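You operate a simulated robot arm through the tools that you are given. There is no shell and no other tool. Be economical: measure what you need, move in short steps, check, and stop when the job is done.

Carry out the task below with a simulated two-armed robot. There is one attempt and no reset: what you move stays moved.

Task
Rub stepped insert 57 clean with the green pad, then rack it.
Fine: all scale off; hold it in the bench pin plate; pad back; upper step of its bay, switch to in. What is to be rubbed or washed off counts as gone when no trace of it is left.

The check looks at the end state, three seconds after you hand in, the way a careful person would. Anything else that was tipped, shoved, dropped, spilled or broken makes it a failure.

Robot
Two 7-joint arms with fingered hands on one trunk, on a base that drives. Base frame: it is fixed to the floor where the robot stands at the start and does not move with it; the origin is under the middle of the robot, x ahead of it, y to its left, z up; the surface under the hand at the start is at about z = 0.88. Units: m, rad, N and s.
The left shoulder is at the start at [0.024, 0.187, 1.433], the right one opposite. With the tool pointing down near the work surface each hand reaches from about 0.1 to 0.66 m from the robot's upright axis, wherever it stands, measured 20 degrees to its own side. Places, roughly: bench pin plate [0.8, 0.6, 0.9]; green pad block (7x5x4 cm) [0.9, 0.8, 0.9]; purple pad block (7x5x4 cm) [0.8, 0.8, 0.9]; seat of the bench pin plate [0.8, 0.6, 0.9]. Payload 3.6 kg a hand.
The tool frame of a hand sits at the grasp point between the pads (the TCP): z along the fingers, y along the line on which they close. The tips reach 0.026 m beyond it. Largest opening 0.088 m; the body of the gripper starts 0.03 m behind the TCP. The gripper is a hand of 3 fingers: y runs from the thumb to the fingers, the wrist lies at [-0.017, -0.098, -0.164] in the tool frame.
Orientation is told as [roll, pitch, yaw] about the base's x, y, z axes, in that order, counted from this pose: with the fingers straight down and the wrist toward the robot, the tool's x, y and z point along [0, 1, 0], [1, 0, 0] and [0, 0, -1] of the base frame.

Tools
- The arms move only by the tool jog_arm. It takes "left_series", "right_series" or both (then of equal length, played together; a hand with none holds still); each is a list of rows, each an object of numbers (a shift or turn left out is 0): "dx", "dy", "dz": the shift along the tool's x, y, z in m; "rx", "ry", "rz": the turn, a rotation vector about the tool's x, y, z in rad. In form: [{"dx": .., "dy": .., "dz": .., "rx": .., "ry": .., "rz": ..}, ...]. A call has 1 to 20 rows; each row is the pose to reach, as a shift and turn from the pose commanded when the call began, along the tool's axes at that moment. Rows are played at 5 a second. More than 0.05 m and 0.15 rad between two rows, and nothing of the call is played. Where a pose cannot be reached the arm comes as near as it can. A force on the tool above 70 N (or 10 N above the force at the start of the call, whichever is more), or a blocked arm, ends the call early, and 0.2 s more pass. In this call time passes only in rows, and 0.2 s behind the last. It gives the time, the measured TCP pose, the force on the tool (base axes), the opening and the grip force at its end, in the units of the frame above (readings bear some noise), with the torque about the TCP (base axes, N m) and any sound that the robot's microphone picked up.
- Cameras (640 x 400 px; columns grow to the right, rows downward): "scene" is now at [0.215, 0.0344, 1.4068]; the picture's right is [0.30, -0.95, 0.00], its down [0.04, 0.01, -1.00] and it looks along [0.95, 0.30, 0.05] (base axes); focal length 214 px, centre (320, 200). "left" rides on the left gripper at [-0.056, -0.08, -0.102] in its tool frame; the picture's right is [-0.73, -0.32, 0.60], its down [0.62, -0.66, 0.41] and it looks along [0.27, 0.68, 0.69] (tool axes); focal length 247 px, centre (320, 200). "right" rides on the right gripper at [0.056, -0.08, -0.102] in its tool frame; the picture's right is [-0.73, 0.32, -0.60], its down [-0.62, -0.66, 0.41] and it looks along [-0.27, 0.68, 0.69] (tool axes); focal length 247 px, centre (320, 200).
- grab_frame(camera): a new picture of that camera. The clock stands still meanwhile.
- lift_body(by): slides the trunk up (or, below 0, down) by that many m; the arms and the scene camera ride with it, the base frame stays. It gives what a move gives, with no picture.
- base_move(legs): drives the robot by 1 to 6 legs, each [ahead, left, turn to the left] in m, m and rad, along the robot's own axes; the way and the turn of a leg run together, so that a leg with both is an arc; at most 1.5 m and 3.142 rad a leg. The arms and the cameras ride along, it lands a little off, and it stops where it bumps. It gives what a move gives.
- set_fingers(fingers, thumb_bend, thumb_turn, hand): sets how far each is bent, from 0 (flat) to 1 (curled in); at 0.3 the hand is open as for a grip, at 0.7 the pads meet at the TCP. One left out holds its place. A second passes; each finger stops where it meets its share of the squeeze, and holds until it gets a number again. It is the only way to open and close the hand. It gives what a move gives, with no picture; readings hold the bend of each and the force on the fingers (four entries, about 0 where the hand has none), thumb and palm. thumb_turn goes from beside the hand (0) to across from the fingers (1), as for a grip.
- aim_head(pan, tilt): turns the head with the scene camera to pan (to the left, within 1.047 rad either way) and tilt (down, from -0.506 to 1.204), counted from straight ahead of the robot. It gives what a move gives.
- point_at(camera, pixels): for up to 12 pixels [column, row] of the newest picture of that camera ("zoom" is the newest enlarged one), the place [x, y, z] in the base frame of the surface seen there, good to about 0.002 m, but the place of the scene camera against the robot may be out by one fixed shift of up to 0.018 m in any direction. The clock stands still meanwhile.
- inspect(camera, box): a new picture of the part [left, top, right, bottom] of that camera's present view, enlarged. The clock stands still meanwhile.
- job_done(): hands the job in; it is judged then, once.

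Go step by step. Measure first, check grasps and placings, and put right what went wrong. The budget is 80 turns and 78 pictures, counting those below and the enlarged ones. Unless the task says otherwise, let go and move clear before handing in, and close with one line.

The tools are called after ">>>" as name(argument=value, ...) on one line, values as JSON. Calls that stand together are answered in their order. jog_arm: Moves the arms, as the interface text tells. Its arguments: {"type":"object","properties":{"left_series":{"type":"array","items":{"type":"object","properties":{"dx":{"type":"number"},"dy":{"type":"number"},"dz":{"type":"number"},"rx":{"type":"number"},"ry":{"type":"number"},"rz":{"type":"number"}}}},"right_series":{"type":"array","items":{"type":"object","properties":{"dx":{"type":"number"},"dy":{"type":"number"},"dz":{"type":"number"},"rx":{"type":"number"},"ry":{"type":"number"},"rz":{"type":"number"}}}}},"required":[]} The other tools are called the same way: lift_body (by) slides the trunk up or down; set_fingers (fingers, thumb_bend, thumb_turn, hand) moves the fingers one by one; base_move (legs) drives the base; aim_head (pan, tilt) turns the head that bears the scene camera; grab_frame (camera) takes a picture; point_at (camera, pixels) gives the place of the surface under pixels of a picture; inspect (camera, box) takes an enlarged picture of a part of a camera's view; job_done () hands the job in.

At the start:

```text
time_s: 0.0
left_tcp_pos: [0.4328, 0.4076, 1.5191]
left_tool_rot: [0.0, -0.001, 0.002]
left_contact_force: [0.8, 0.4, 0.3]
left_moment: [-0.01, -0.01, -0.01]
left_gripper_width: 0.0877
left_finger_force: 0.0
left_shape: jaw
left_bend: [0.3, 0.3, 0.98]
left_finger forces: [0.0, 0.0, 0.1, 0.0, 0.1, 0.0]
right_tcp_pos: [0.4126, -0.0218, 1.5193]
right_tool_rot: [0.001, 0.0, 0.0]
right_contact_force: [0.4, -0.2, 0.3]
right_moment: [0.02, 0.01, 0.01]
right_gripper_width: 0.0876
right_finger_force: 0.1
right_shape: jaw
right_bend: [0.3, 0.3, 0.98]
right_finger forces: [0.0, 0.0, 0.0, 0.0, 0.0, 0.0]
trunk travel left (down, up): [-0.575, 0.182]
robot x, y, heading: [0.0027, 0.0003, -0.001]
head pan, tilt: [0.307, -0.045]
```

scene: 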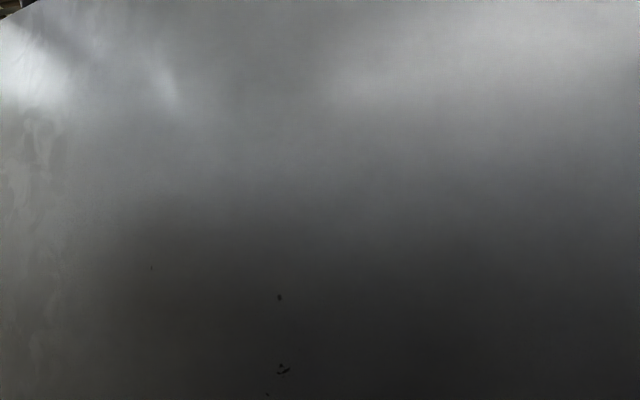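
right: 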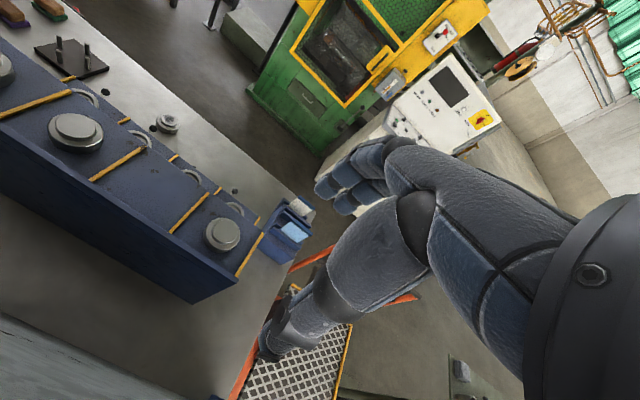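
left: 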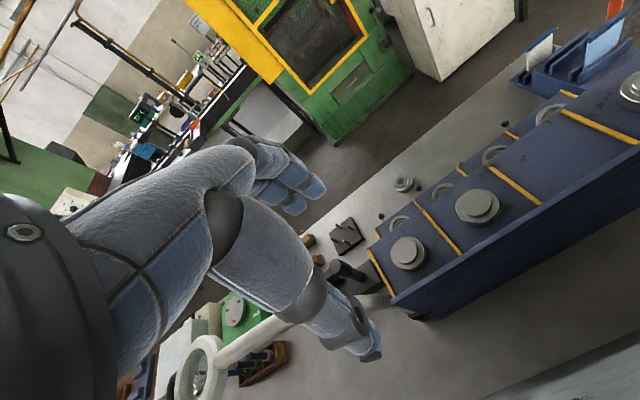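

The scene view is filled by a grey sheet; the hand cameras show a blue rack with inserts, a pin plate and pad blocks. I'll tilt the head down to look at the bench.

>>> aim_head(pan=0.5, tilt=0.7)

>>> grab_frame(camera="scene")

>>> point_at(camera="left", pixels=[[477, 205], [408, 250], [345, 235], [403, 184], [395, 300], [632, 85], [600, 35], [540, 50], [540, 195], [435, 300], [340, 265]])

>>> point_at(camera="right", pixels=[[75, 130], [221, 233], [60, 50], [168, 122], [45, 10], [15, 15], [294, 230], [5, 70], [260, 240], [100, 220], [120, 165]])

```text
time_s: 1.1
left_tcp_pos: [0.4321, 0.4062, 1.52]
left_tool_rot: [-0.001, 0.0, 0.002]
left_contact_force: [0.1, -0.2, 0.4]
left_moment: [-0.01, 0.02, 0.04]
left_gripper_width: 0.0878
left_finger_force: 0.0
left_shape: jaw
left_bend: [0.3, 0.3, 0.98]
left_finger forces: [0.0, 0.0, 0.0, 0.0, 0.1, 0.1]
right_tcp_pos: [0.4118, -0.0215, 1.5193]
right_tool_rot: [-0.001, -0.001, -0.001]
right_contact_force: [-0.4, -0.6, 0.5]
right_moment: [0.0, 0.02, 0.0]
right_gripper_width: 0.0875
right_finger_force: 0.1
right_shape: jaw
right_bend: [0.3, 0.3, 0.98]
right_finger forces: [0.0, 0.1, 0.1, 0.0, 0.0, 0.0]
trunk travel left (down, up): [-0.575, 0.182]
robot x, y, heading: [-0.0018, -0.0016, 0.002]
head pan, tilt: [0.499, 0.7]
```

```text
74 pictures are left
```

scene: 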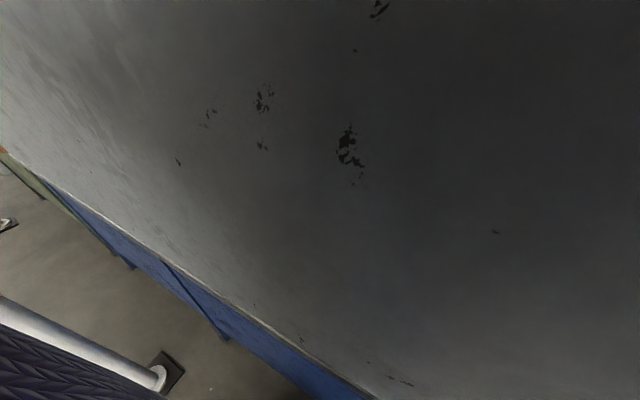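

```text
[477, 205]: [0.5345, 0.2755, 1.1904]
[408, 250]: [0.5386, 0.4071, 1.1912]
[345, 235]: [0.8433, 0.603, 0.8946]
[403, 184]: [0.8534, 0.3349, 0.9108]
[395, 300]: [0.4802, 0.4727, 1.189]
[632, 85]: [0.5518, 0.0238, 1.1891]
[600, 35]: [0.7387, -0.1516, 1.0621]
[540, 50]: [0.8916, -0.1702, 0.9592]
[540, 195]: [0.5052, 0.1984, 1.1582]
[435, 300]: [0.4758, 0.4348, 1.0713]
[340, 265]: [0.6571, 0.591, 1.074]
```

```text
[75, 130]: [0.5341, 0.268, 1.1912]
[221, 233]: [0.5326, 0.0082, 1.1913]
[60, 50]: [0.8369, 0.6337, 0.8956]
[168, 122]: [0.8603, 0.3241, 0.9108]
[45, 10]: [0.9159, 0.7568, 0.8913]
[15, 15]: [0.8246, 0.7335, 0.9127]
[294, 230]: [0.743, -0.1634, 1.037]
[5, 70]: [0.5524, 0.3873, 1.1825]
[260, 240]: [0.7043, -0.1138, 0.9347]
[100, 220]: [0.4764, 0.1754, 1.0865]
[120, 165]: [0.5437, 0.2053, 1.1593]
```

The scene camera looks at a grey surface close by; I'll measure it and move the head to find out what it is.

>>> point_at(camera="scene", pixels=[[320, 50], [320, 200], [500, 100], [600, 350], [100, 100], [200, 270], [5, 150], [350, 390], [100, 350]])

>>> inspect(camera="left", box=[200, 100, 640, 400])

>>> inspect(camera="right", box=[0, 0, 340, 320])

```text
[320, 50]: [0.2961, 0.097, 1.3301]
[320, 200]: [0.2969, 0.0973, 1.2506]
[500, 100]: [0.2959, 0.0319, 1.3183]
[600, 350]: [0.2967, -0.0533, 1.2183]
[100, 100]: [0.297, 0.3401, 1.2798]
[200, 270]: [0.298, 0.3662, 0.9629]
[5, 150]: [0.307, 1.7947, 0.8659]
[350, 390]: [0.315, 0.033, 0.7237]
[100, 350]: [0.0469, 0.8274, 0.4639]
```

```text
1.33 times, centred on (420, 250) of left
```

zoom: 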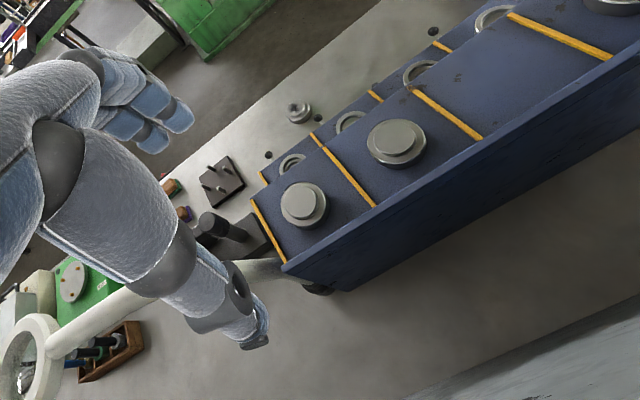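

```text
1.25 times, centred on (170, 160) of right
```

zoom: 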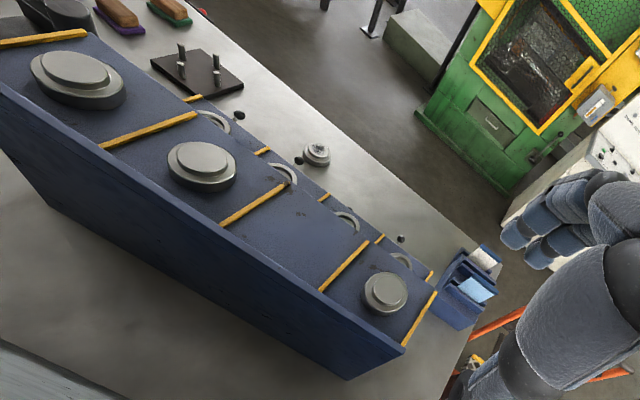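

A vertical grey screen stands at x≈0.297 between robot and bench; the bench, rack and pin plate lie behind it. I'll raise the trunk so the scene camera can see over it.

>>> lift_body(by=0.18)

>>> aim_head(pan=0.4, tilt=0.5)

>>> grab_frame(camera="scene")

>>> grab_frame(camera="left")

```text
time_s: 3.1
left_tcp_pos: [0.4318, 0.407, 1.6998]
left_tool_rot: [0.0, 0.001, 0.002]
left_contact_force: [-0.8, -0.3, -0.5]
left_moment: [0.0, -0.02, 0.0]
left_gripper_width: 0.0878
left_finger_force: 0.0
left_shape: jaw
left_bend: [0.3, 0.3, 0.98]
left_finger forces: [0.1, 0.0, 0.0, 0.0, 0.0, 0.0]
right_tcp_pos: [0.4123, -0.0226, 1.6995]
right_tool_rot: [0.0, 0.001, 0.0]
right_contact_force: [-0.8, 0.9, 0.2]
right_moment: [0.02, -0.01, 0.03]
right_gripper_width: 0.0878
right_finger_force: 0.1
right_shape: jaw
right_bend: [0.3, 0.3, 0.98]
right_finger forces: [0.1, 0.0, 0.1, 0.0, 0.0, 0.0]
trunk travel left (down, up): [-0.755, 0.002]
robot x, y, heading: [0.0, -0.0026, -0.001]
head pan, tilt: [0.499, 0.7]
```

```text
time_s: 3.8
left_tcp_pos: [0.433, 0.4065, 1.6997]
left_tool_rot: [0.0, 0.0, 0.003]
left_contact_force: [0.2, -0.1, 0.1]
left_moment: [-0.01, 0.0, -0.04]
left_gripper_width: 0.0875
left_finger_force: 0.1
left_shape: jaw
left_bend: [0.3, 0.3, 0.98]
left_finger forces: [0.0, 0.0, 0.0, 0.0, 0.0, 0.0]
right_tcp_pos: [0.4118, -0.0221, 1.6998]
right_tool_rot: [0.001, -0.001, 0.0]
right_contact_force: [0.5, -0.3, 0.3]
right_moment: [0.01, 0.0, -0.01]
right_gripper_width: 0.0878
right_finger_force: 0.0
right_shape: jaw
right_bend: [0.3, 0.3, 0.98]
right_finger forces: [0.0, 0.0, 0.1, 0.0, 0.0, 0.0]
trunk travel left (down, up): [-0.755, 0.002]
robot x, y, heading: [-0.0004, 0.0021, 0.001]
head pan, tilt: [0.4, 0.499]
```

```text
71 pictures are left
```

scene: 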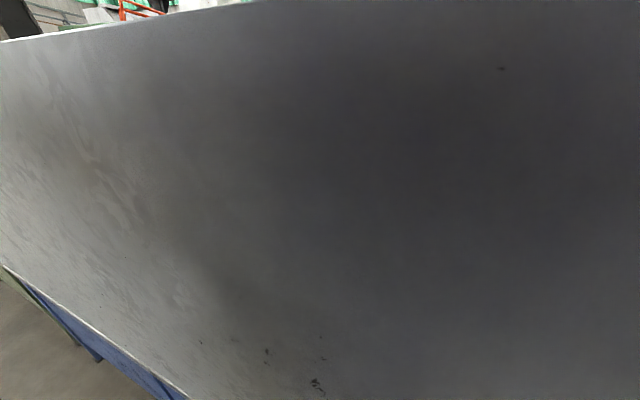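

```text
70 pictures are left
```

left: 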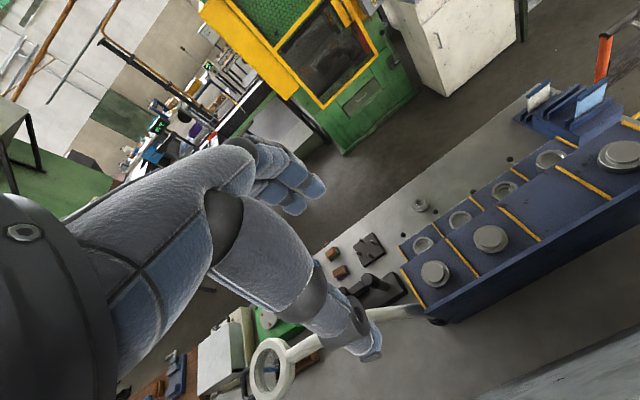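

The screen top is near rows 5–40 on the left; I'll measure the edge and bench points.

>>> point_at(camera="scene", pixels=[[100, 28], [10, 43], [200, 12], [300, 200], [5, 265], [180, 392]])

>>> point_at(camera="left", pixels=[[620, 345], [520, 385], [510, 150], [310, 265], [335, 253], [340, 271], [420, 204], [270, 390], [500, 330], [605, 60], [355, 300], [440, 320]])

>>> aim_head(pan=-0.9, tilt=0.4)

>>> grab_frame(camera="scene")

>>> aim_head(pan=1.04, tilt=0.4)

>>> grab_frame(camera="scene")

```text
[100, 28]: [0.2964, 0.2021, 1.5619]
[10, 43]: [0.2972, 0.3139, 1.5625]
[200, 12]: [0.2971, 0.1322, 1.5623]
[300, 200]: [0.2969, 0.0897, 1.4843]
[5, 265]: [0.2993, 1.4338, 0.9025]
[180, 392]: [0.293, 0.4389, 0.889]
```

```text
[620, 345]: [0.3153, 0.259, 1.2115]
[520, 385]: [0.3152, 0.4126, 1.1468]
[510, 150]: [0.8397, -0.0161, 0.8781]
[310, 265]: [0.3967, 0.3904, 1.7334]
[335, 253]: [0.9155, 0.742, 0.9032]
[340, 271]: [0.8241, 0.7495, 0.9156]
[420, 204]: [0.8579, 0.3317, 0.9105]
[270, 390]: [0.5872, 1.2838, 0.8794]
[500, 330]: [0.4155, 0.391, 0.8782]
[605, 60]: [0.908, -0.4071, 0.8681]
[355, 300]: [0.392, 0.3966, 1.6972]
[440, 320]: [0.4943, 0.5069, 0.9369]
```

```text
time_s: 5.3
left_tcp_pos: [0.4315, 0.407, 1.6997]
left_tool_rot: [-0.001, 0.0, 0.002]
left_contact_force: [0.3, -0.2, -0.2]
left_moment: [0.01, -0.01, 0.0]
left_gripper_width: 0.0877
left_finger_force: 0.1
left_shape: jaw
left_bend: [0.3, 0.3, 0.98]
left_finger forces: [0.0, 0.0, 0.0, 0.0, 0.1, 0.0]
right_tcp_pos: [0.4117, -0.0211, 1.6999]
right_tool_rot: [-0.001, 0.001, 0.001]
right_contact_force: [0.2, -0.7, 0.1]
right_moment: [-0.01, 0.0, -0.03]
right_gripper_width: 0.0877
right_finger_force: 0.0
right_shape: jaw
right_bend: [0.3, 0.3, 0.98]
right_finger forces: [0.0, 0.1, 0.0, 0.1, 0.0, 0.1]
trunk travel left (down, up): [-0.755, 0.002]
robot x, y, heading: [0.0005, 0.0019, 0.002]
head pan, tilt: [-0.901, 0.4]
```

```text
69 pictures are left
```

scene: 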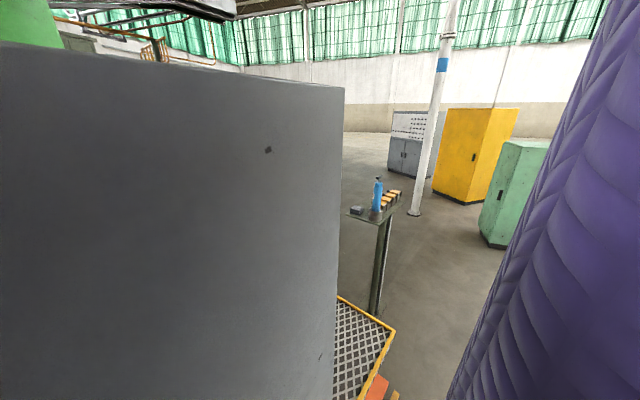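

```text
time_s: 7.2
left_tcp_pos: [0.4312, 0.407, 1.7008]
left_tool_rot: [0.0, 0.001, 0.003]
left_contact_force: [0.6, -0.9, 0.9]
left_moment: [-0.02, 0.0, -0.01]
left_gripper_width: 0.0876
left_finger_force: 0.1
left_shape: jaw
left_bend: [0.3, 0.3, 0.98]
left_finger forces: [0.0, 0.0, 0.1, 0.0, 0.0, 0.1]
right_tcp_pos: [0.4111, -0.0215, 1.6994]
right_tool_rot: [-0.001, 0.0, 0.0]
right_contact_force: [0.5, 0.2, 0.4]
right_moment: [0.03, -0.02, 0.0]
right_gripper_width: 0.0878
right_finger_force: 0.0
right_shape: jaw
right_bend: [0.3, 0.3, 0.98]
right_finger forces: [0.0, 0.1, 0.0, 0.0, 0.1, 0.0]
trunk travel left (down, up): [-0.755, 0.002]
robot x, y, heading: [-0.0007, 0.0008, 0.004]
head pan, tilt: [1.04, 0.4]
```

```text
68 pictures are left
```

scene: 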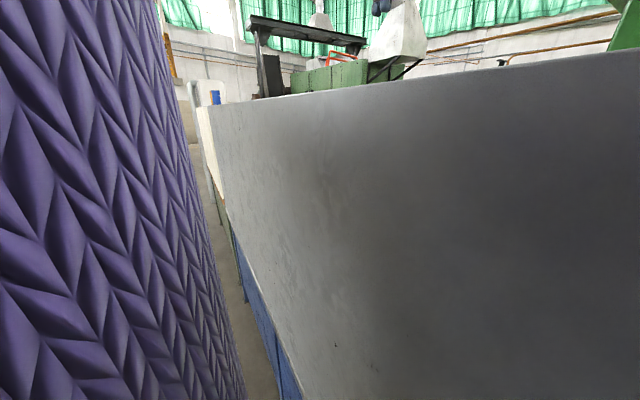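

The screen ends to the right near column 340 of the pan −0.9 view, with a grating and a small stand there. I'll measure that end to plan a drive around the bench.

>>> aim_head(pan=-0.9, tilt=0.6)

>>> grab_frame(camera="scene")

>>> grab_frame(camera="right")

```text
time_s: 9.1
left_tcp_pos: [0.4316, 0.4074, 1.7004]
left_tool_rot: [0.001, 0.001, 0.004]
left_contact_force: [0.6, 0.2, 0.5]
left_moment: [-0.01, 0.03, 0.01]
left_gripper_width: 0.0876
left_finger_force: 0.1
left_shape: jaw
left_bend: [0.3, 0.3, 0.98]
left_finger forces: [0.1, 0.0, 0.0, 0.0, 0.1, 0.0]
right_tcp_pos: [0.4117, -0.0221, 1.7005]
right_tool_rot: [-0.001, 0.001, -0.001]
right_contact_force: [-0.5, 0.6, -0.8]
right_moment: [0.01, 0.04, 0.0]
right_gripper_width: 0.0877
right_finger_force: 0.0
right_shape: jaw
right_bend: [0.3, 0.3, 0.98]
right_finger forces: [0.0, 0.1, 0.0, 0.1, 0.0, 0.1]
trunk travel left (down, up): [-0.755, 0.002]
robot x, y, heading: [-0.0006, 0.0, 0.0]
head pan, tilt: [-0.901, 0.6]
```

```text
67 pictures are left
```

scene: 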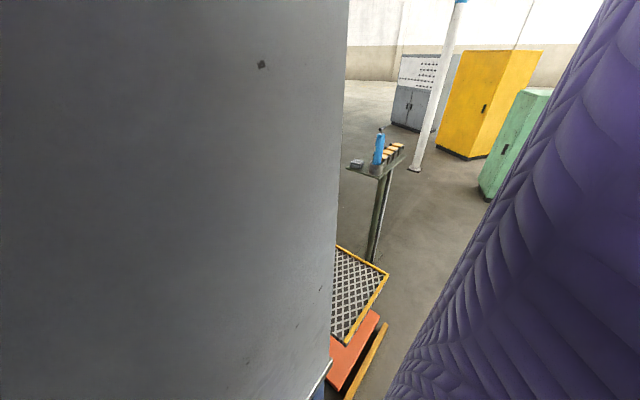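

```text
66 pictures are left
```

right: 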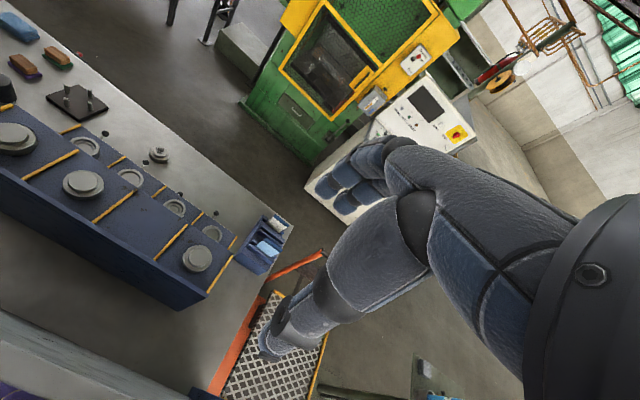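

>>> point_at(camera="scene", pixels=[[330, 360], [330, 150], [386, 276], [350, 340], [370, 165], [375, 255], [355, 360], [385, 325], [350, 395], [415, 170], [484, 190]])

>>> point_at(camera="right", pixels=[[320, 255], [250, 330], [260, 390], [210, 385], [325, 340], [380, 270], [310, 190], [245, 105], [200, 130], [425, 370], [290, 225], [350, 380]])

```text
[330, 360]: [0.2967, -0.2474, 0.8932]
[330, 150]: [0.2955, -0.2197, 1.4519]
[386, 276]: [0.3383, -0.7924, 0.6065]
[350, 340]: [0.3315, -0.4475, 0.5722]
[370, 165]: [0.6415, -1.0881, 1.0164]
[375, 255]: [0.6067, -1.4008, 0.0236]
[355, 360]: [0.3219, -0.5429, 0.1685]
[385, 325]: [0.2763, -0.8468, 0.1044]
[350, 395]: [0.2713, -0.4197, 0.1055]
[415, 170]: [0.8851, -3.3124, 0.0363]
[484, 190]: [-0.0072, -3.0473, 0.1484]
```

```text
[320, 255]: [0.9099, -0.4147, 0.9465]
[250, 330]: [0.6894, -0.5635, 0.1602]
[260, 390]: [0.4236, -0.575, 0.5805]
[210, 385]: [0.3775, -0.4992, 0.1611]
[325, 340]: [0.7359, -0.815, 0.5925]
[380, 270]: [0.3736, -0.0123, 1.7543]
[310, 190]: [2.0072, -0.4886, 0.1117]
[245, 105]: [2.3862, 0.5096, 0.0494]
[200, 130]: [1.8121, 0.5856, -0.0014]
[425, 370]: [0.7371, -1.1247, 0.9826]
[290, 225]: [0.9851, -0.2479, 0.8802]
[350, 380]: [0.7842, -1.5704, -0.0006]
```

The screen ends at y≈−0.25; a lift cart lies at y −0.42…−0.85 and a stand at (0.64,−1.09), while the far side (x 1.0–2.0) is open floor. I'll back off, turn right and look before driving around.

>>> base_move(legs=[[-0.5, 0, 0], [0, 0, -1.5708]])

>>> aim_head(pan=0.3, tilt=0.5)

>>> grab_frame(camera="scene")

```text
time_s: 15.8
left_tcp_pos: [-0.0887, -0.4332, 1.6987]
left_tool_rot: [0.001, 0.001, -1.573]
left_contact_force: [0.0, -1.3, -0.1]
left_moment: [0.01, 0.0, -0.02]
left_gripper_width: 0.0878
left_finger_force: 0.0
left_shape: jaw
left_bend: [0.3, 0.3, 0.98]
left_finger forces: [0.0, 0.0, 0.0, 0.1, 0.0, 0.0]
right_tcp_pos: [-0.5176, -0.4114, 1.6996]
right_tool_rot: [0.0, 0.0, -1.574]
right_contact_force: [0.0, 0.2, 0.2]
right_moment: [-0.04, 0.03, 0.0]
right_gripper_width: 0.0877
right_finger_force: 0.0
right_shape: jaw
right_bend: [0.3, 0.3, 0.98]
right_finger forces: [0.0, 0.1, 0.0, 0.1, 0.0, 0.0]
trunk travel left (down, up): [-0.755, 0.002]
robot x, y, heading: [-0.4954, -0.0005, -1.574]
head pan, tilt: [-0.901, 0.6]
```

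```text
time_s: 17.2
left_tcp_pos: [-0.0881, -0.432, 1.7001]
left_tool_rot: [0.001, 0.001, -1.571]
left_contact_force: [0.3, 0.3, -0.4]
left_moment: [-0.04, -0.02, -0.01]
left_gripper_width: 0.0877
left_finger_force: 0.0
left_shape: jaw
left_bend: [0.3, 0.3, 0.98]
left_finger forces: [0.0, 0.0, 0.0, 0.1, 0.0, 0.1]
right_tcp_pos: [-0.5162, -0.4112, 1.6998]
right_tool_rot: [0.0, -0.001, -1.573]
right_contact_force: [-0.1, 0.6, -0.8]
right_moment: [-0.01, -0.01, 0.01]
right_gripper_width: 0.0875
right_finger_force: 0.1
right_shape: jaw
right_bend: [0.3, 0.3, 0.98]
right_finger forces: [0.0, 0.0, 0.0, 0.0, 0.0, 0.0]
trunk travel left (down, up): [-0.755, 0.002]
robot x, y, heading: [-0.4936, 0.0014, -1.574]
head pan, tilt: [0.3, 0.499]
```

```text
65 pictures are left
```

scene: 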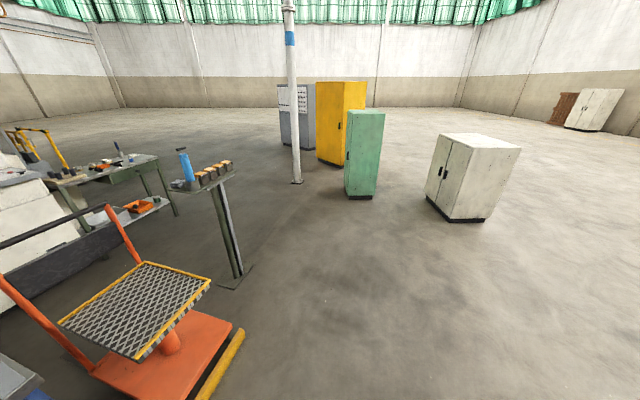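

Open floor ahead; a second bench sits beyond the cart. I'll measure the obstacles.

>>> point_at(camera="scene", pixels=[[175, 215], [155, 160], [237, 275], [235, 172], [20, 290], [108, 250], [297, 180], [205, 300], [60, 185], [230, 340], [195, 200], [75, 270]])

```text
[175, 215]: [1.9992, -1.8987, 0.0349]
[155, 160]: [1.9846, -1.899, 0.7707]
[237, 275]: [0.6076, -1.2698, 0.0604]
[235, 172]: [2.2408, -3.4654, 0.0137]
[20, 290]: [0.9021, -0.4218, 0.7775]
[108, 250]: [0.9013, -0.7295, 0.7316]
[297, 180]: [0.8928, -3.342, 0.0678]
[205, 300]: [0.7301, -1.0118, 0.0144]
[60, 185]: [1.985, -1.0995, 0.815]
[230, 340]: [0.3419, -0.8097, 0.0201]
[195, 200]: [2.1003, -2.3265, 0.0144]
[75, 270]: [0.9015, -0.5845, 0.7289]
```

The aisle between bench (x≲1.0) and second bench (x≳1.98) is about 1 m wide. I'll drive down to y≈−2.1, strafe to x≈1.48 and stop to look.

>>> base_move(legs=[[1.1, 0, 0], [1.0, 0, 0], [0, 1.0, 0], [0, 0.98, 0]])

>>> aim_head(pan=1.04, tilt=0.5)

>>> grab_frame(camera="scene")

```text
time_s: 37.1
left_tcp_pos: [1.8786, -2.5571, 1.7005]
left_tool_rot: [-0.001, -0.001, -1.577]
left_contact_force: [0.0, -0.1, -0.7]
left_moment: [0.0, 0.03, 0.0]
left_gripper_width: 0.088
left_finger_force: 0.1
left_shape: jaw
left_bend: [0.3, 0.3, 0.98]
left_finger forces: [0.1, 0.0, 0.0, 0.1, 0.0, 0.1]
right_tcp_pos: [1.4496, -2.5347, 1.7002]
right_tool_rot: [0.002, -0.001, -1.574]
right_contact_force: [0.6, 0.3, -0.2]
right_moment: [0.01, -0.02, 0.0]
right_gripper_width: 0.0877
right_finger_force: 0.1
right_shape: jaw
right_bend: [0.3, 0.3, 0.98]
right_finger forces: [0.0, 0.1, 0.1, 0.1, 0.0, 0.0]
trunk travel left (down, up): [-0.755, 0.002]
robot x, y, heading: [1.4758, -2.1218, -1.572]
head pan, tilt: [0.3, 0.499]
```

```text
time_s: 38.2
left_tcp_pos: [1.8777, -2.5574, 1.6988]
left_tool_rot: [0.0, -0.001, -1.576]
left_contact_force: [0.4, 0.6, -0.3]
left_moment: [0.02, -0.01, 0.03]
left_gripper_width: 0.0877
left_finger_force: 0.0
left_shape: jaw
left_bend: [0.3, 0.3, 0.98]
left_finger forces: [0.1, 0.0, 0.0, 0.0, 0.1, 0.0]
right_tcp_pos: [1.4493, -2.5348, 1.6996]
right_tool_rot: [0.0, -0.003, -1.577]
right_contact_force: [0.3, -1.2, 0.2]
right_moment: [-0.01, -0.05, 0.0]
right_gripper_width: 0.0877
right_finger_force: 0.1
right_shape: jaw
right_bend: [0.3, 0.3, 0.98]
right_finger forces: [0.0, 0.0, 0.0, 0.1, 0.0, 0.0]
trunk travel left (down, up): [-0.755, 0.002]
robot x, y, heading: [1.4735, -2.1265, -1.575]
head pan, tilt: [1.04, 0.499]
```

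```text
64 pictures are left
```

scene: 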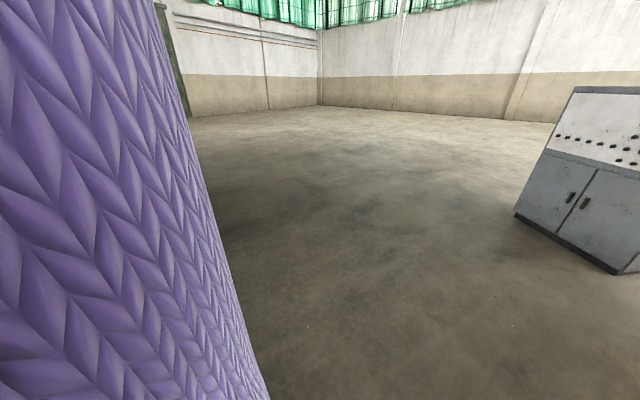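

I'll turn to face the aisle (+y) and look.

>>> base_move(legs=[[0, 0, 3.14159]])

>>> aim_head(pan=0.2, tilt=0.5)

>>> grab_frame(camera="scene")

```text
time_s: 46.0
left_tcp_pos: [1.0686, -1.6913, 1.6998]
left_tool_rot: [-0.001, -0.001, 1.569]
left_contact_force: [-0.3, 0.6, -0.3]
left_moment: [-0.01, -0.03, -0.02]
left_gripper_width: 0.0875
left_finger_force: 0.0
left_shape: jaw
left_bend: [0.3, 0.3, 0.98]
left_finger forces: [0.0, 0.0, 0.0, 0.0, 0.1, 0.0]
right_tcp_pos: [1.497, -1.7119, 1.7002]
right_tool_rot: [0.001, 0.001, 1.57]
right_contact_force: [0.5, -0.6, 0.1]
right_moment: [-0.01, 0.03, -0.02]
right_gripper_width: 0.0876
right_finger_force: 0.1
right_shape: jaw
right_bend: [0.3, 0.3, 0.98]
right_finger forces: [0.0, 0.1, 0.0, 0.0, 0.0, 0.0]
trunk travel left (down, up): [-0.755, 0.002]
robot x, y, heading: [1.4716, -2.1249, 1.568]
head pan, tilt: [1.04, 0.499]
```

```text
time_s: 47.1
left_tcp_pos: [1.0682, -1.6893, 1.6994]
left_tool_rot: [0.0, -0.001, 1.569]
left_contact_force: [0.7, -0.3, 0.8]
left_moment: [0.04, 0.02, 0.01]
left_gripper_width: 0.0877
left_finger_force: 0.0
left_shape: jaw
left_bend: [0.3, 0.3, 0.98]
left_finger forces: [0.1, 0.1, 0.1, 0.0, 0.1, 0.0]
right_tcp_pos: [1.4972, -1.7112, 1.7006]
right_tool_rot: [0.001, 0.001, 1.571]
right_contact_force: [-0.2, 0.4, 0.0]
right_moment: [0.0, -0.01, 0.02]
right_gripper_width: 0.0877
right_finger_force: 0.2
right_shape: jaw
right_bend: [0.3, 0.3, 0.98]
right_finger forces: [0.0, 0.0, 0.0, 0.0, 0.1, 0.0]
trunk travel left (down, up): [-0.755, 0.002]
robot x, y, heading: [1.4746, -2.1203, 1.571]
head pan, tilt: [0.201, 0.499]
```

```text
63 pictures are left
```

scene: 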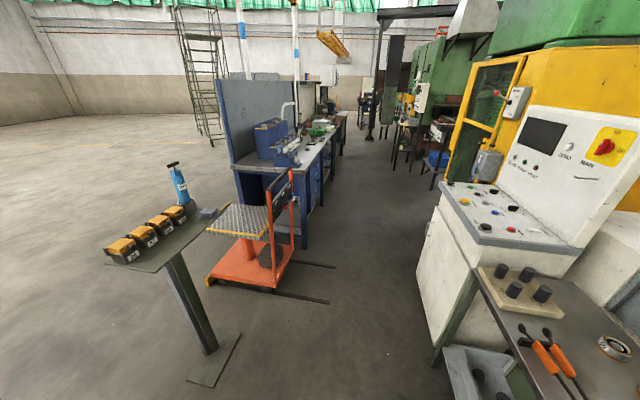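

The cart has low fork bars reaching into the aisle (pixels 335,267 and 328,302), and a white console on the right; I'll measure the gap.

>>> point_at(camera="scene", pixels=[[334, 267], [328, 302], [432, 362], [417, 265], [435, 185], [440, 205], [304, 245], [325, 190], [391, 150], [432, 185], [300, 175], [470, 275]])

>>> inspect(camera="scene", box=[200, 70, 460, 270])

```text
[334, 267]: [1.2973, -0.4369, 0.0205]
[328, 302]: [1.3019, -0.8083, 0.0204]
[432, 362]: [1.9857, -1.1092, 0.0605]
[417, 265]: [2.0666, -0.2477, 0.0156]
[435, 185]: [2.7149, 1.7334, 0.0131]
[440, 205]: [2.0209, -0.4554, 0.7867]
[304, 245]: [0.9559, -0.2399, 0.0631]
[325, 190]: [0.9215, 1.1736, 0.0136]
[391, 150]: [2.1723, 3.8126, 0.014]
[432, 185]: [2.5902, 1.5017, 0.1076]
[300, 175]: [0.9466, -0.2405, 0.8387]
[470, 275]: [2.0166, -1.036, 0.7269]
```

```text
2.00 times, centred on (330, 170) of scene
```

zoom: 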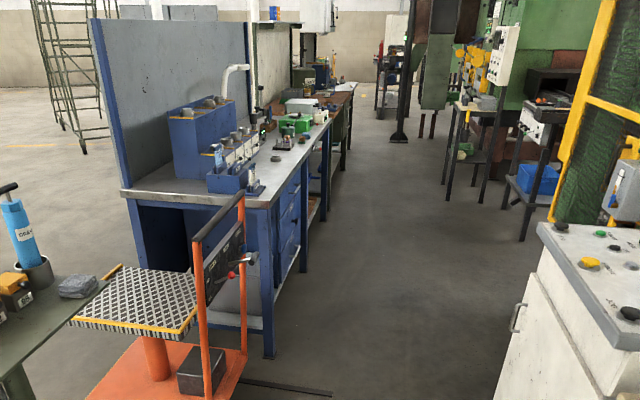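

Clear corridor is x 1.30–1.98. I'll shift right to x≈1.65 and drive ahead past the forks.

>>> base_move(legs=[[0, -0.17, 0], [1.2, 0, 0], [1.3, 0, 0]])

>>> base_move(legs=[[0, 0, 1.5708]])

>>> aim_head(pan=0.0, tilt=0.7)

>>> grab_frame(camera="scene")

```text
time_s: 60.4
left_tcp_pos: [1.2528, 0.8109, 1.6999]
left_tool_rot: [-0.001, -0.001, 1.566]
left_contact_force: [-0.1, 0.4, 0.6]
left_moment: [0.01, 0.01, -0.06]
left_gripper_width: 0.0875
left_finger_force: 0.0
left_shape: jaw
left_bend: [0.3, 0.3, 0.98]
left_finger forces: [0.0, 0.1, 0.0, 0.1, 0.0, 0.0]
right_tcp_pos: [1.6789, 0.7894, 1.7001]
right_tool_rot: [0.001, 0.001, 1.569]
right_contact_force: [0.3, 0.0, -0.1]
right_moment: [0.02, 0.03, -0.02]
right_gripper_width: 0.0876
right_finger_force: 0.0
right_shape: jaw
right_bend: [0.3, 0.3, 0.98]
right_finger forces: [0.0, 0.0, 0.1, 0.0, 0.1, 0.0]
trunk travel left (down, up): [-0.755, 0.002]
robot x, y, heading: [1.6565, 0.3804, 1.563]
head pan, tilt: [0.201, 0.499]
```

```text
time_s: 64.7
left_tcp_pos: [1.2279, -0.0315, 1.6998]
left_tool_rot: [0.0, -0.001, -3.133]
left_contact_force: [-0.6, -0.6, -0.1]
left_moment: [0.0, -0.01, -0.01]
left_gripper_width: 0.0876
left_finger_force: 0.1
left_shape: jaw
left_bend: [0.3, 0.3, 0.98]
left_finger forces: [0.1, 0.0, 0.0, 0.0, 0.0, 0.0]
right_tcp_pos: [1.2453, 0.3978, 1.6992]
right_tool_rot: [0.0, 0.0, -3.133]
right_contact_force: [0.1, 0.0, -0.2]
right_moment: [-0.01, 0.0, -0.02]
right_gripper_width: 0.0878
right_finger_force: 0.0
right_shape: jaw
right_bend: [0.3, 0.3, 0.98]
right_finger forces: [0.0, 0.0, 0.1, 0.0, 0.1, 0.0]
trunk travel left (down, up): [-0.755, 0.002]
robot x, y, heading: [1.6544, 0.3793, -3.137]
head pan, tilt: [0.201, 0.499]
```

```text
time_s: 65.4
left_tcp_pos: [1.2267, -0.0323, 1.7]
left_tool_rot: [0.001, -0.002, -3.132]
left_contact_force: [0.1, 0.6, -0.2]
left_moment: [-0.02, 0.0, -0.01]
left_gripper_width: 0.0877
left_finger_force: 0.0
left_shape: jaw
left_bend: [0.3, 0.3, 0.98]
left_finger forces: [0.0, 0.0, 0.0, 0.0, 0.1, 0.0]
right_tcp_pos: [1.2447, 0.3967, 1.7011]
right_tool_rot: [0.001, -0.001, -3.132]
right_contact_force: [0.1, -0.3, 0.1]
right_moment: [0.0, 0.02, 0.02]
right_gripper_width: 0.0878
right_finger_force: 0.0
right_shape: jaw
right_bend: [0.3, 0.3, 0.98]
right_finger forces: [0.0, 0.0, 0.1, 0.1, 0.0, 0.0]
trunk travel left (down, up): [-0.755, 0.002]
robot x, y, heading: [1.6546, 0.3788, -3.138]
head pan, tilt: [0.0, 0.7]
```

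```text
61 pictures are left
```

scene: 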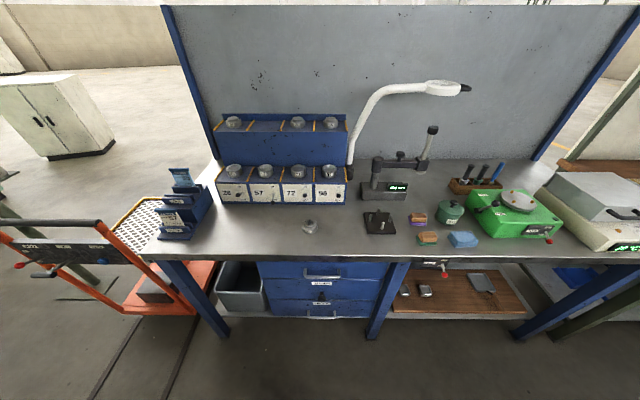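

Now the bench is in full view: rack bays labelled around (225–330,195), pin plate at (379,222), pads at (418–463,217–240), loose insert at (310,227). I'll zoom in on each.

>>> inspect(camera="scene", box=[205, 105, 365, 240])

>>> point_at(camera="zoom", pixels=[[420, 490], [118, 275], [240, 280], [368, 280], [490, 270], [110, 75], [365, 75], [490, 75], [240, 80], [440, 205], [118, 365], [240, 365]])

>>> inspect(camera="scene", box=[290, 190, 490, 260])

>>> point_at(camera="zoom", pixels=[[65, 105], [65, 130], [280, 90], [275, 115], [320, 95], [415, 80], [435, 160], [410, 90], [550, 160], [240, 120], [345, 130], [290, 130]])

```text
2.96 times, centred on (285, 172) of scene
```

zoom: 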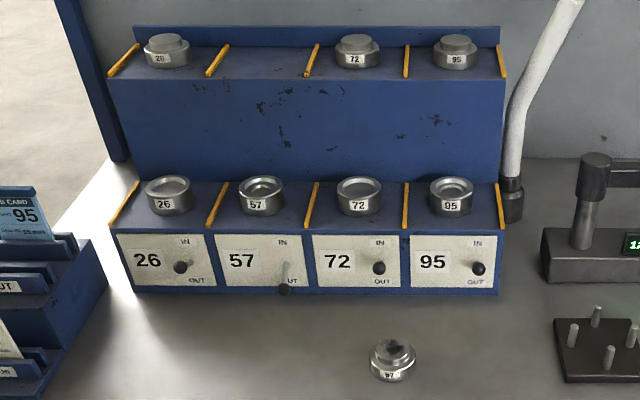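

```text
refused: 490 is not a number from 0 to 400
```

```text
3.20 times, centred on (390, 225) of scene
```

zoom: 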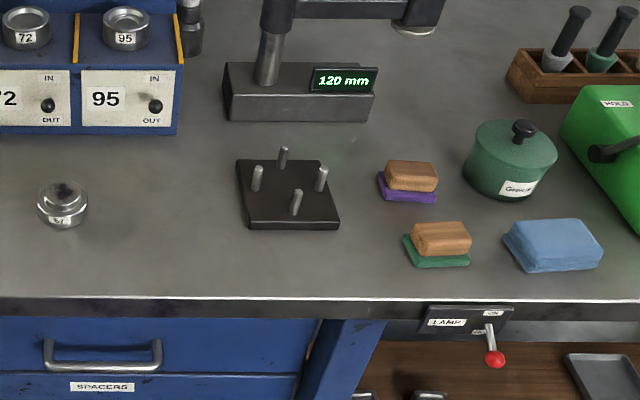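

```text
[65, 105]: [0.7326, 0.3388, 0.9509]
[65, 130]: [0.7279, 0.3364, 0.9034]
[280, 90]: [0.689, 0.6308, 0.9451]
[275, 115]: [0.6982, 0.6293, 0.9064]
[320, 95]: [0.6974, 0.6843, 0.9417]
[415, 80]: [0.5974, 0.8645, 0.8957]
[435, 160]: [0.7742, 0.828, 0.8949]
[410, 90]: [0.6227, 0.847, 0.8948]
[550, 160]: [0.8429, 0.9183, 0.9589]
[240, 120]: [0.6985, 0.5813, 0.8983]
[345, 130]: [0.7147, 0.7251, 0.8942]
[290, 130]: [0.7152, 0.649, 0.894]
```

Bay 57's upper step is empty, its lever (zoom 285,275) hangs at OUT, the scaled insert 57 sits loose at zoom (393,360), and the plate has four pins. I'll drive closer, lower the trunk and look from nearer.

>>> base_move(legs=[[0.3, -0.12, 0]])

>>> lift_body(by=-0.2)

>>> aim_head(pan=0.1, tilt=0.8)

>>> grab_frame(camera="scene")

>>> grab_frame(camera="left")

>>> grab_frame(camera="right")

```text
time_s: 67.5
left_tcp_pos: [0.9305, 0.0854, 1.6995]
left_tool_rot: [0.0, -0.003, -3.133]
left_contact_force: [0.1, -0.1, -0.3]
left_moment: [-0.01, 0.03, -0.03]
left_gripper_width: 0.0878
left_finger_force: 0.0
left_shape: jaw
left_bend: [0.3, 0.3, 0.98]
left_finger forces: [0.0, 0.0, 0.0, 0.0, 0.1, 0.0]
right_tcp_pos: [0.9483, 0.5148, 1.6996]
right_tool_rot: [0.001, -0.002, -3.133]
right_contact_force: [-0.3, 0.4, -0.1]
right_moment: [0.0, 0.01, 0.02]
right_gripper_width: 0.0877
right_finger_force: 0.0
right_shape: jaw
right_bend: [0.3, 0.3, 0.98]
right_finger forces: [0.1, 0.1, 0.0, 0.1, 0.1, 0.0]
trunk travel left (down, up): [-0.755, 0.002]
robot x, y, heading: [1.3592, 0.4988, -3.13]
head pan, tilt: [0.0, 0.7]
```

```text
time_s: 69.7
left_tcp_pos: [0.9295, 0.0854, 1.4999]
left_tool_rot: [0.0, 0.001, -3.133]
left_contact_force: [-0.1, 0.7, 0.7]
left_moment: [-0.01, -0.03, 0.01]
left_gripper_width: 0.0875
left_finger_force: 0.0
left_shape: jaw
left_bend: [0.3, 0.3, 0.98]
left_finger forces: [0.0, 0.0, 0.0, 0.0, 0.0, 0.0]
right_tcp_pos: [0.9452, 0.5151, 1.5008]
right_tool_rot: [0.0, -0.001, -3.132]
right_contact_force: [-0.2, 0.0, 0.3]
right_moment: [-0.04, 0.0, -0.01]
right_gripper_width: 0.0877
right_finger_force: 0.0
right_shape: jaw
right_bend: [0.3, 0.3, 0.98]
right_finger forces: [0.1, 0.0, 0.1, 0.0, 0.0, 0.0]
trunk travel left (down, up): [-0.555, 0.202]
robot x, y, heading: [1.3544, 0.4933, -3.13]
head pan, tilt: [0.0, 0.7]
```

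```text
time_s: 70.4
left_tcp_pos: [0.9277, 0.0853, 1.5001]
left_tool_rot: [0.0, 0.0, -3.131]
left_contact_force: [0.2, -0.3, 0.7]
left_moment: [-0.01, -0.02, 0.02]
left_gripper_width: 0.0875
left_finger_force: 0.1
left_shape: jaw
left_bend: [0.3, 0.3, 0.98]
left_finger forces: [0.0, 0.0, 0.0, 0.1, 0.0, 0.1]
right_tcp_pos: [0.9457, 0.5145, 1.5001]
right_tool_rot: [0.0, 0.001, -3.133]
right_contact_force: [0.1, 0.3, 0.5]
right_moment: [0.03, -0.01, -0.01]
right_gripper_width: 0.0877
right_finger_force: 0.0
right_shape: jaw
right_bend: [0.3, 0.3, 0.98]
right_finger forces: [0.0, 0.1, 0.0, 0.0, 0.0, 0.0]
trunk travel left (down, up): [-0.555, 0.202]
robot x, y, heading: [1.3571, 0.4972, -3.139]
head pan, tilt: [0.099, 0.799]
```

```text
58 pictures are left
```

scene: 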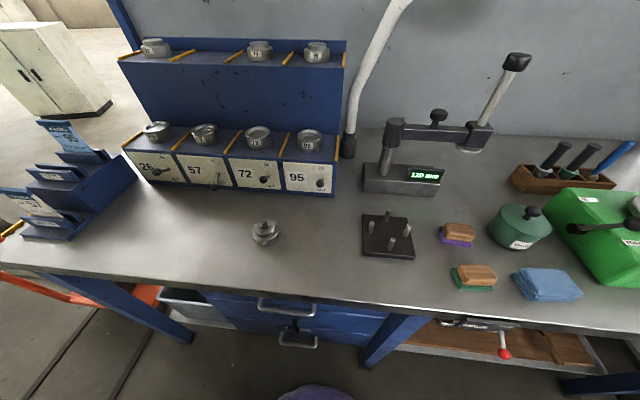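

```text
57 pictures are left
```

left: 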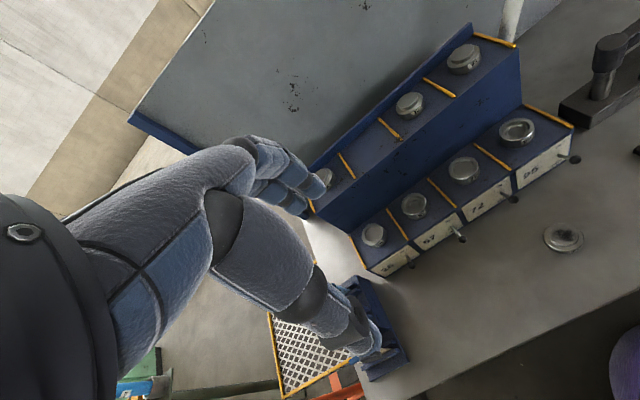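

```text
56 pictures are left
```

right: 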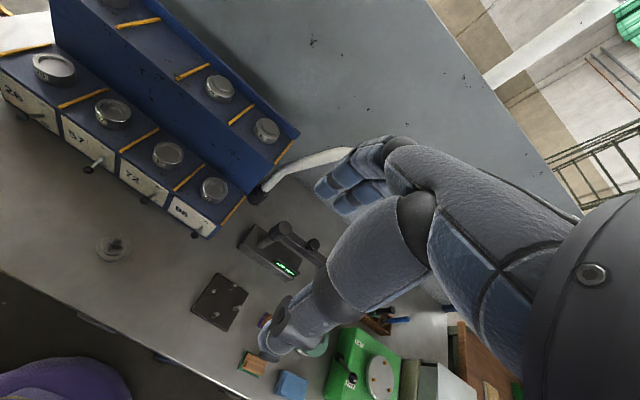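

I'll measure insert, plate, pads and rack in the hand cameras (no fixed shift) and the scene camera for the offset, plus zoom in on the insert.

>>> inspect(camera="left", box=[520, 200, 610, 260])

>>> point_at(camera="left", pixels=[[563, 238], [545, 247], [582, 243], [560, 252], [575, 158], [461, 236], [515, 197], [410, 104], [463, 58], [398, 138], [465, 168], [415, 207]])

>>> point_at(camera="right", pixels=[[115, 246], [220, 300], [222, 275], [248, 292], [193, 305], [219, 325], [252, 362], [290, 385], [265, 320], [190, 70], [85, 165], [160, 95]])

>>> inspect(camera="scene", box=[230, 190, 430, 290])

```text
6.67 times, centred on (565, 230) of left
```

zoom: 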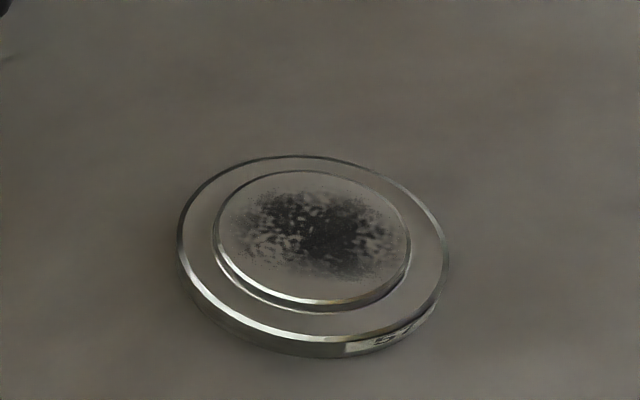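

```text
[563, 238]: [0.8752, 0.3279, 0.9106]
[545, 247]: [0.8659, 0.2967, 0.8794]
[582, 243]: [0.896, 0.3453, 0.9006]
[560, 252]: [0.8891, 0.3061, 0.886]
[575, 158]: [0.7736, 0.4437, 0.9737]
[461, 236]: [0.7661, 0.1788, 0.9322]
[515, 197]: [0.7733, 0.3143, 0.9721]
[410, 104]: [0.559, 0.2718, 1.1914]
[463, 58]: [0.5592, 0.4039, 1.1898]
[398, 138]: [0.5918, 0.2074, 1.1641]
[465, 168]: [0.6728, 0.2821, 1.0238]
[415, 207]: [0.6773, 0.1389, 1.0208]
```

```text
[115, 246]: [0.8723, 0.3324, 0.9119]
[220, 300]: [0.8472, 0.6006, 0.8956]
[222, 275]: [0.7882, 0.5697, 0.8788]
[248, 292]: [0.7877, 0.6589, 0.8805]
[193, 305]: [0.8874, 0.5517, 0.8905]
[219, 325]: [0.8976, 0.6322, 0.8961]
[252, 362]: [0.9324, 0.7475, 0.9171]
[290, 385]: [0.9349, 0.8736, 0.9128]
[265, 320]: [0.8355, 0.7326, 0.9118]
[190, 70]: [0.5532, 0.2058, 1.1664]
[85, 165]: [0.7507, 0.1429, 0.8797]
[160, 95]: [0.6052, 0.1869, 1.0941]
```

```text
3.20 times, centred on (330, 240) of scene
```

zoom: 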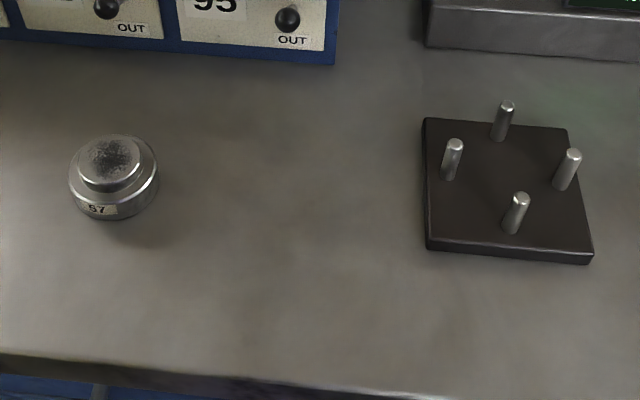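

The dark scale is on the boss's top face (left zoom ~(310,235)); the insert is at about (0.874,0.330), top z 0.911. I'll lower both hands for a close look at insert, plate and pads.

>>> jog_arm(left_series=[{"dx": -0.02, "dy": -0.01, "dz": 0.04}, {"dx": -0.04, "dy": -0.02, "dz": 0.08}, {"dx": -0.06, "dy": -0.03, "dz": 0.12}, {"dx": -0.08, "dy": -0.04, "dz": 0.16}, {"dx": -0.1, "dy": -0.05, "dz": 0.2}, {"dx": -0.12, "dy": -0.06, "dz": 0.24}, {"dx": -0.14, "dy": -0.07, "dz": 0.28}, {"dx": -0.16, "dy": -0.08, "dz": 0.32}, {"dx": -0.18, "dy": -0.09, "dz": 0.36}, {"dx": -0.2, "dy": -0.1, "dz": 0.4}], right_series=[{"dx": -0.01, "dy": -0.01, "dz": 0.04}, {"dx": -0.02, "dy": -0.02, "dz": 0.08}, {"dx": -0.03, "dy": -0.03, "dz": 0.12}, {"dx": -0.04, "dy": -0.04, "dz": 0.16}, {"dx": -0.05, "dy": -0.05, "dz": 0.2}, {"dx": -0.06, "dy": -0.06, "dz": 0.24}, {"dx": -0.07, "dy": -0.07, "dz": 0.28}, {"dx": -0.08, "dy": -0.08, "dz": 0.32}, {"dx": -0.09, "dy": -0.09, "dz": 0.36}, {"dx": -0.1, "dy": -0.1, "dz": 0.4}])

>>> grab_frame(camera="left")

>>> grab_frame(camera="right")

```text
time_s: 72.6
left_tcp_pos: [1.0237, 0.2802, 1.1095]
left_tool_rot: [0.001, 0.001, -3.136]
left_contact_force: [0.0, 0.0, 0.1]
left_moment: [0.0, 0.01, 0.0]
left_gripper_width: 0.0878
left_finger_force: 0.1
left_shape: jaw
left_bend: [0.3, 0.3, 0.98]
left_finger forces: [0.0, 0.1, 0.1, 0.0, 0.0, 0.0]
left hand out of reach, approached as far as the arm can: row 10
right_tcp_pos: [1.0456, 0.6179, 1.0988]
right_tool_rot: [0.004, -0.001, -3.133]
right_contact_force: [0.2, 0.5, -0.1]
right_moment: [0.01, 0.01, 0.03]
right_gripper_width: 0.0882
right_finger_force: 0.0
right_shape: jaw
right_bend: [0.3, 0.3, 0.98]
right_finger forces: [0.0, 0.1, 0.0, 0.0, 0.1, 0.0]
trunk travel left (down, up): [-0.555, 0.202]
robot x, y, heading: [1.3555, 0.4923, -3.133]
head pan, tilt: [0.099, 0.799]
```

```text
53 pictures are left
```

left: 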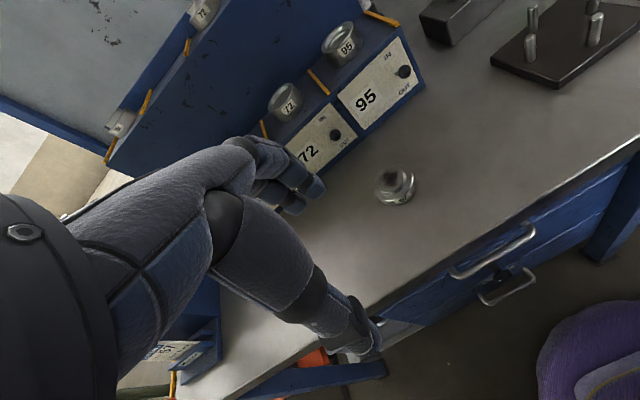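

```text
52 pictures are left
```

right: 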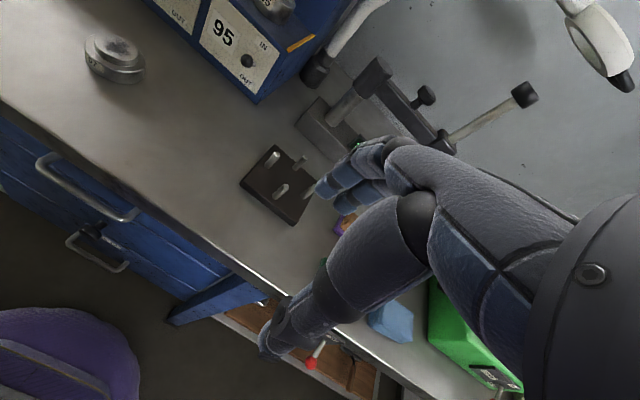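

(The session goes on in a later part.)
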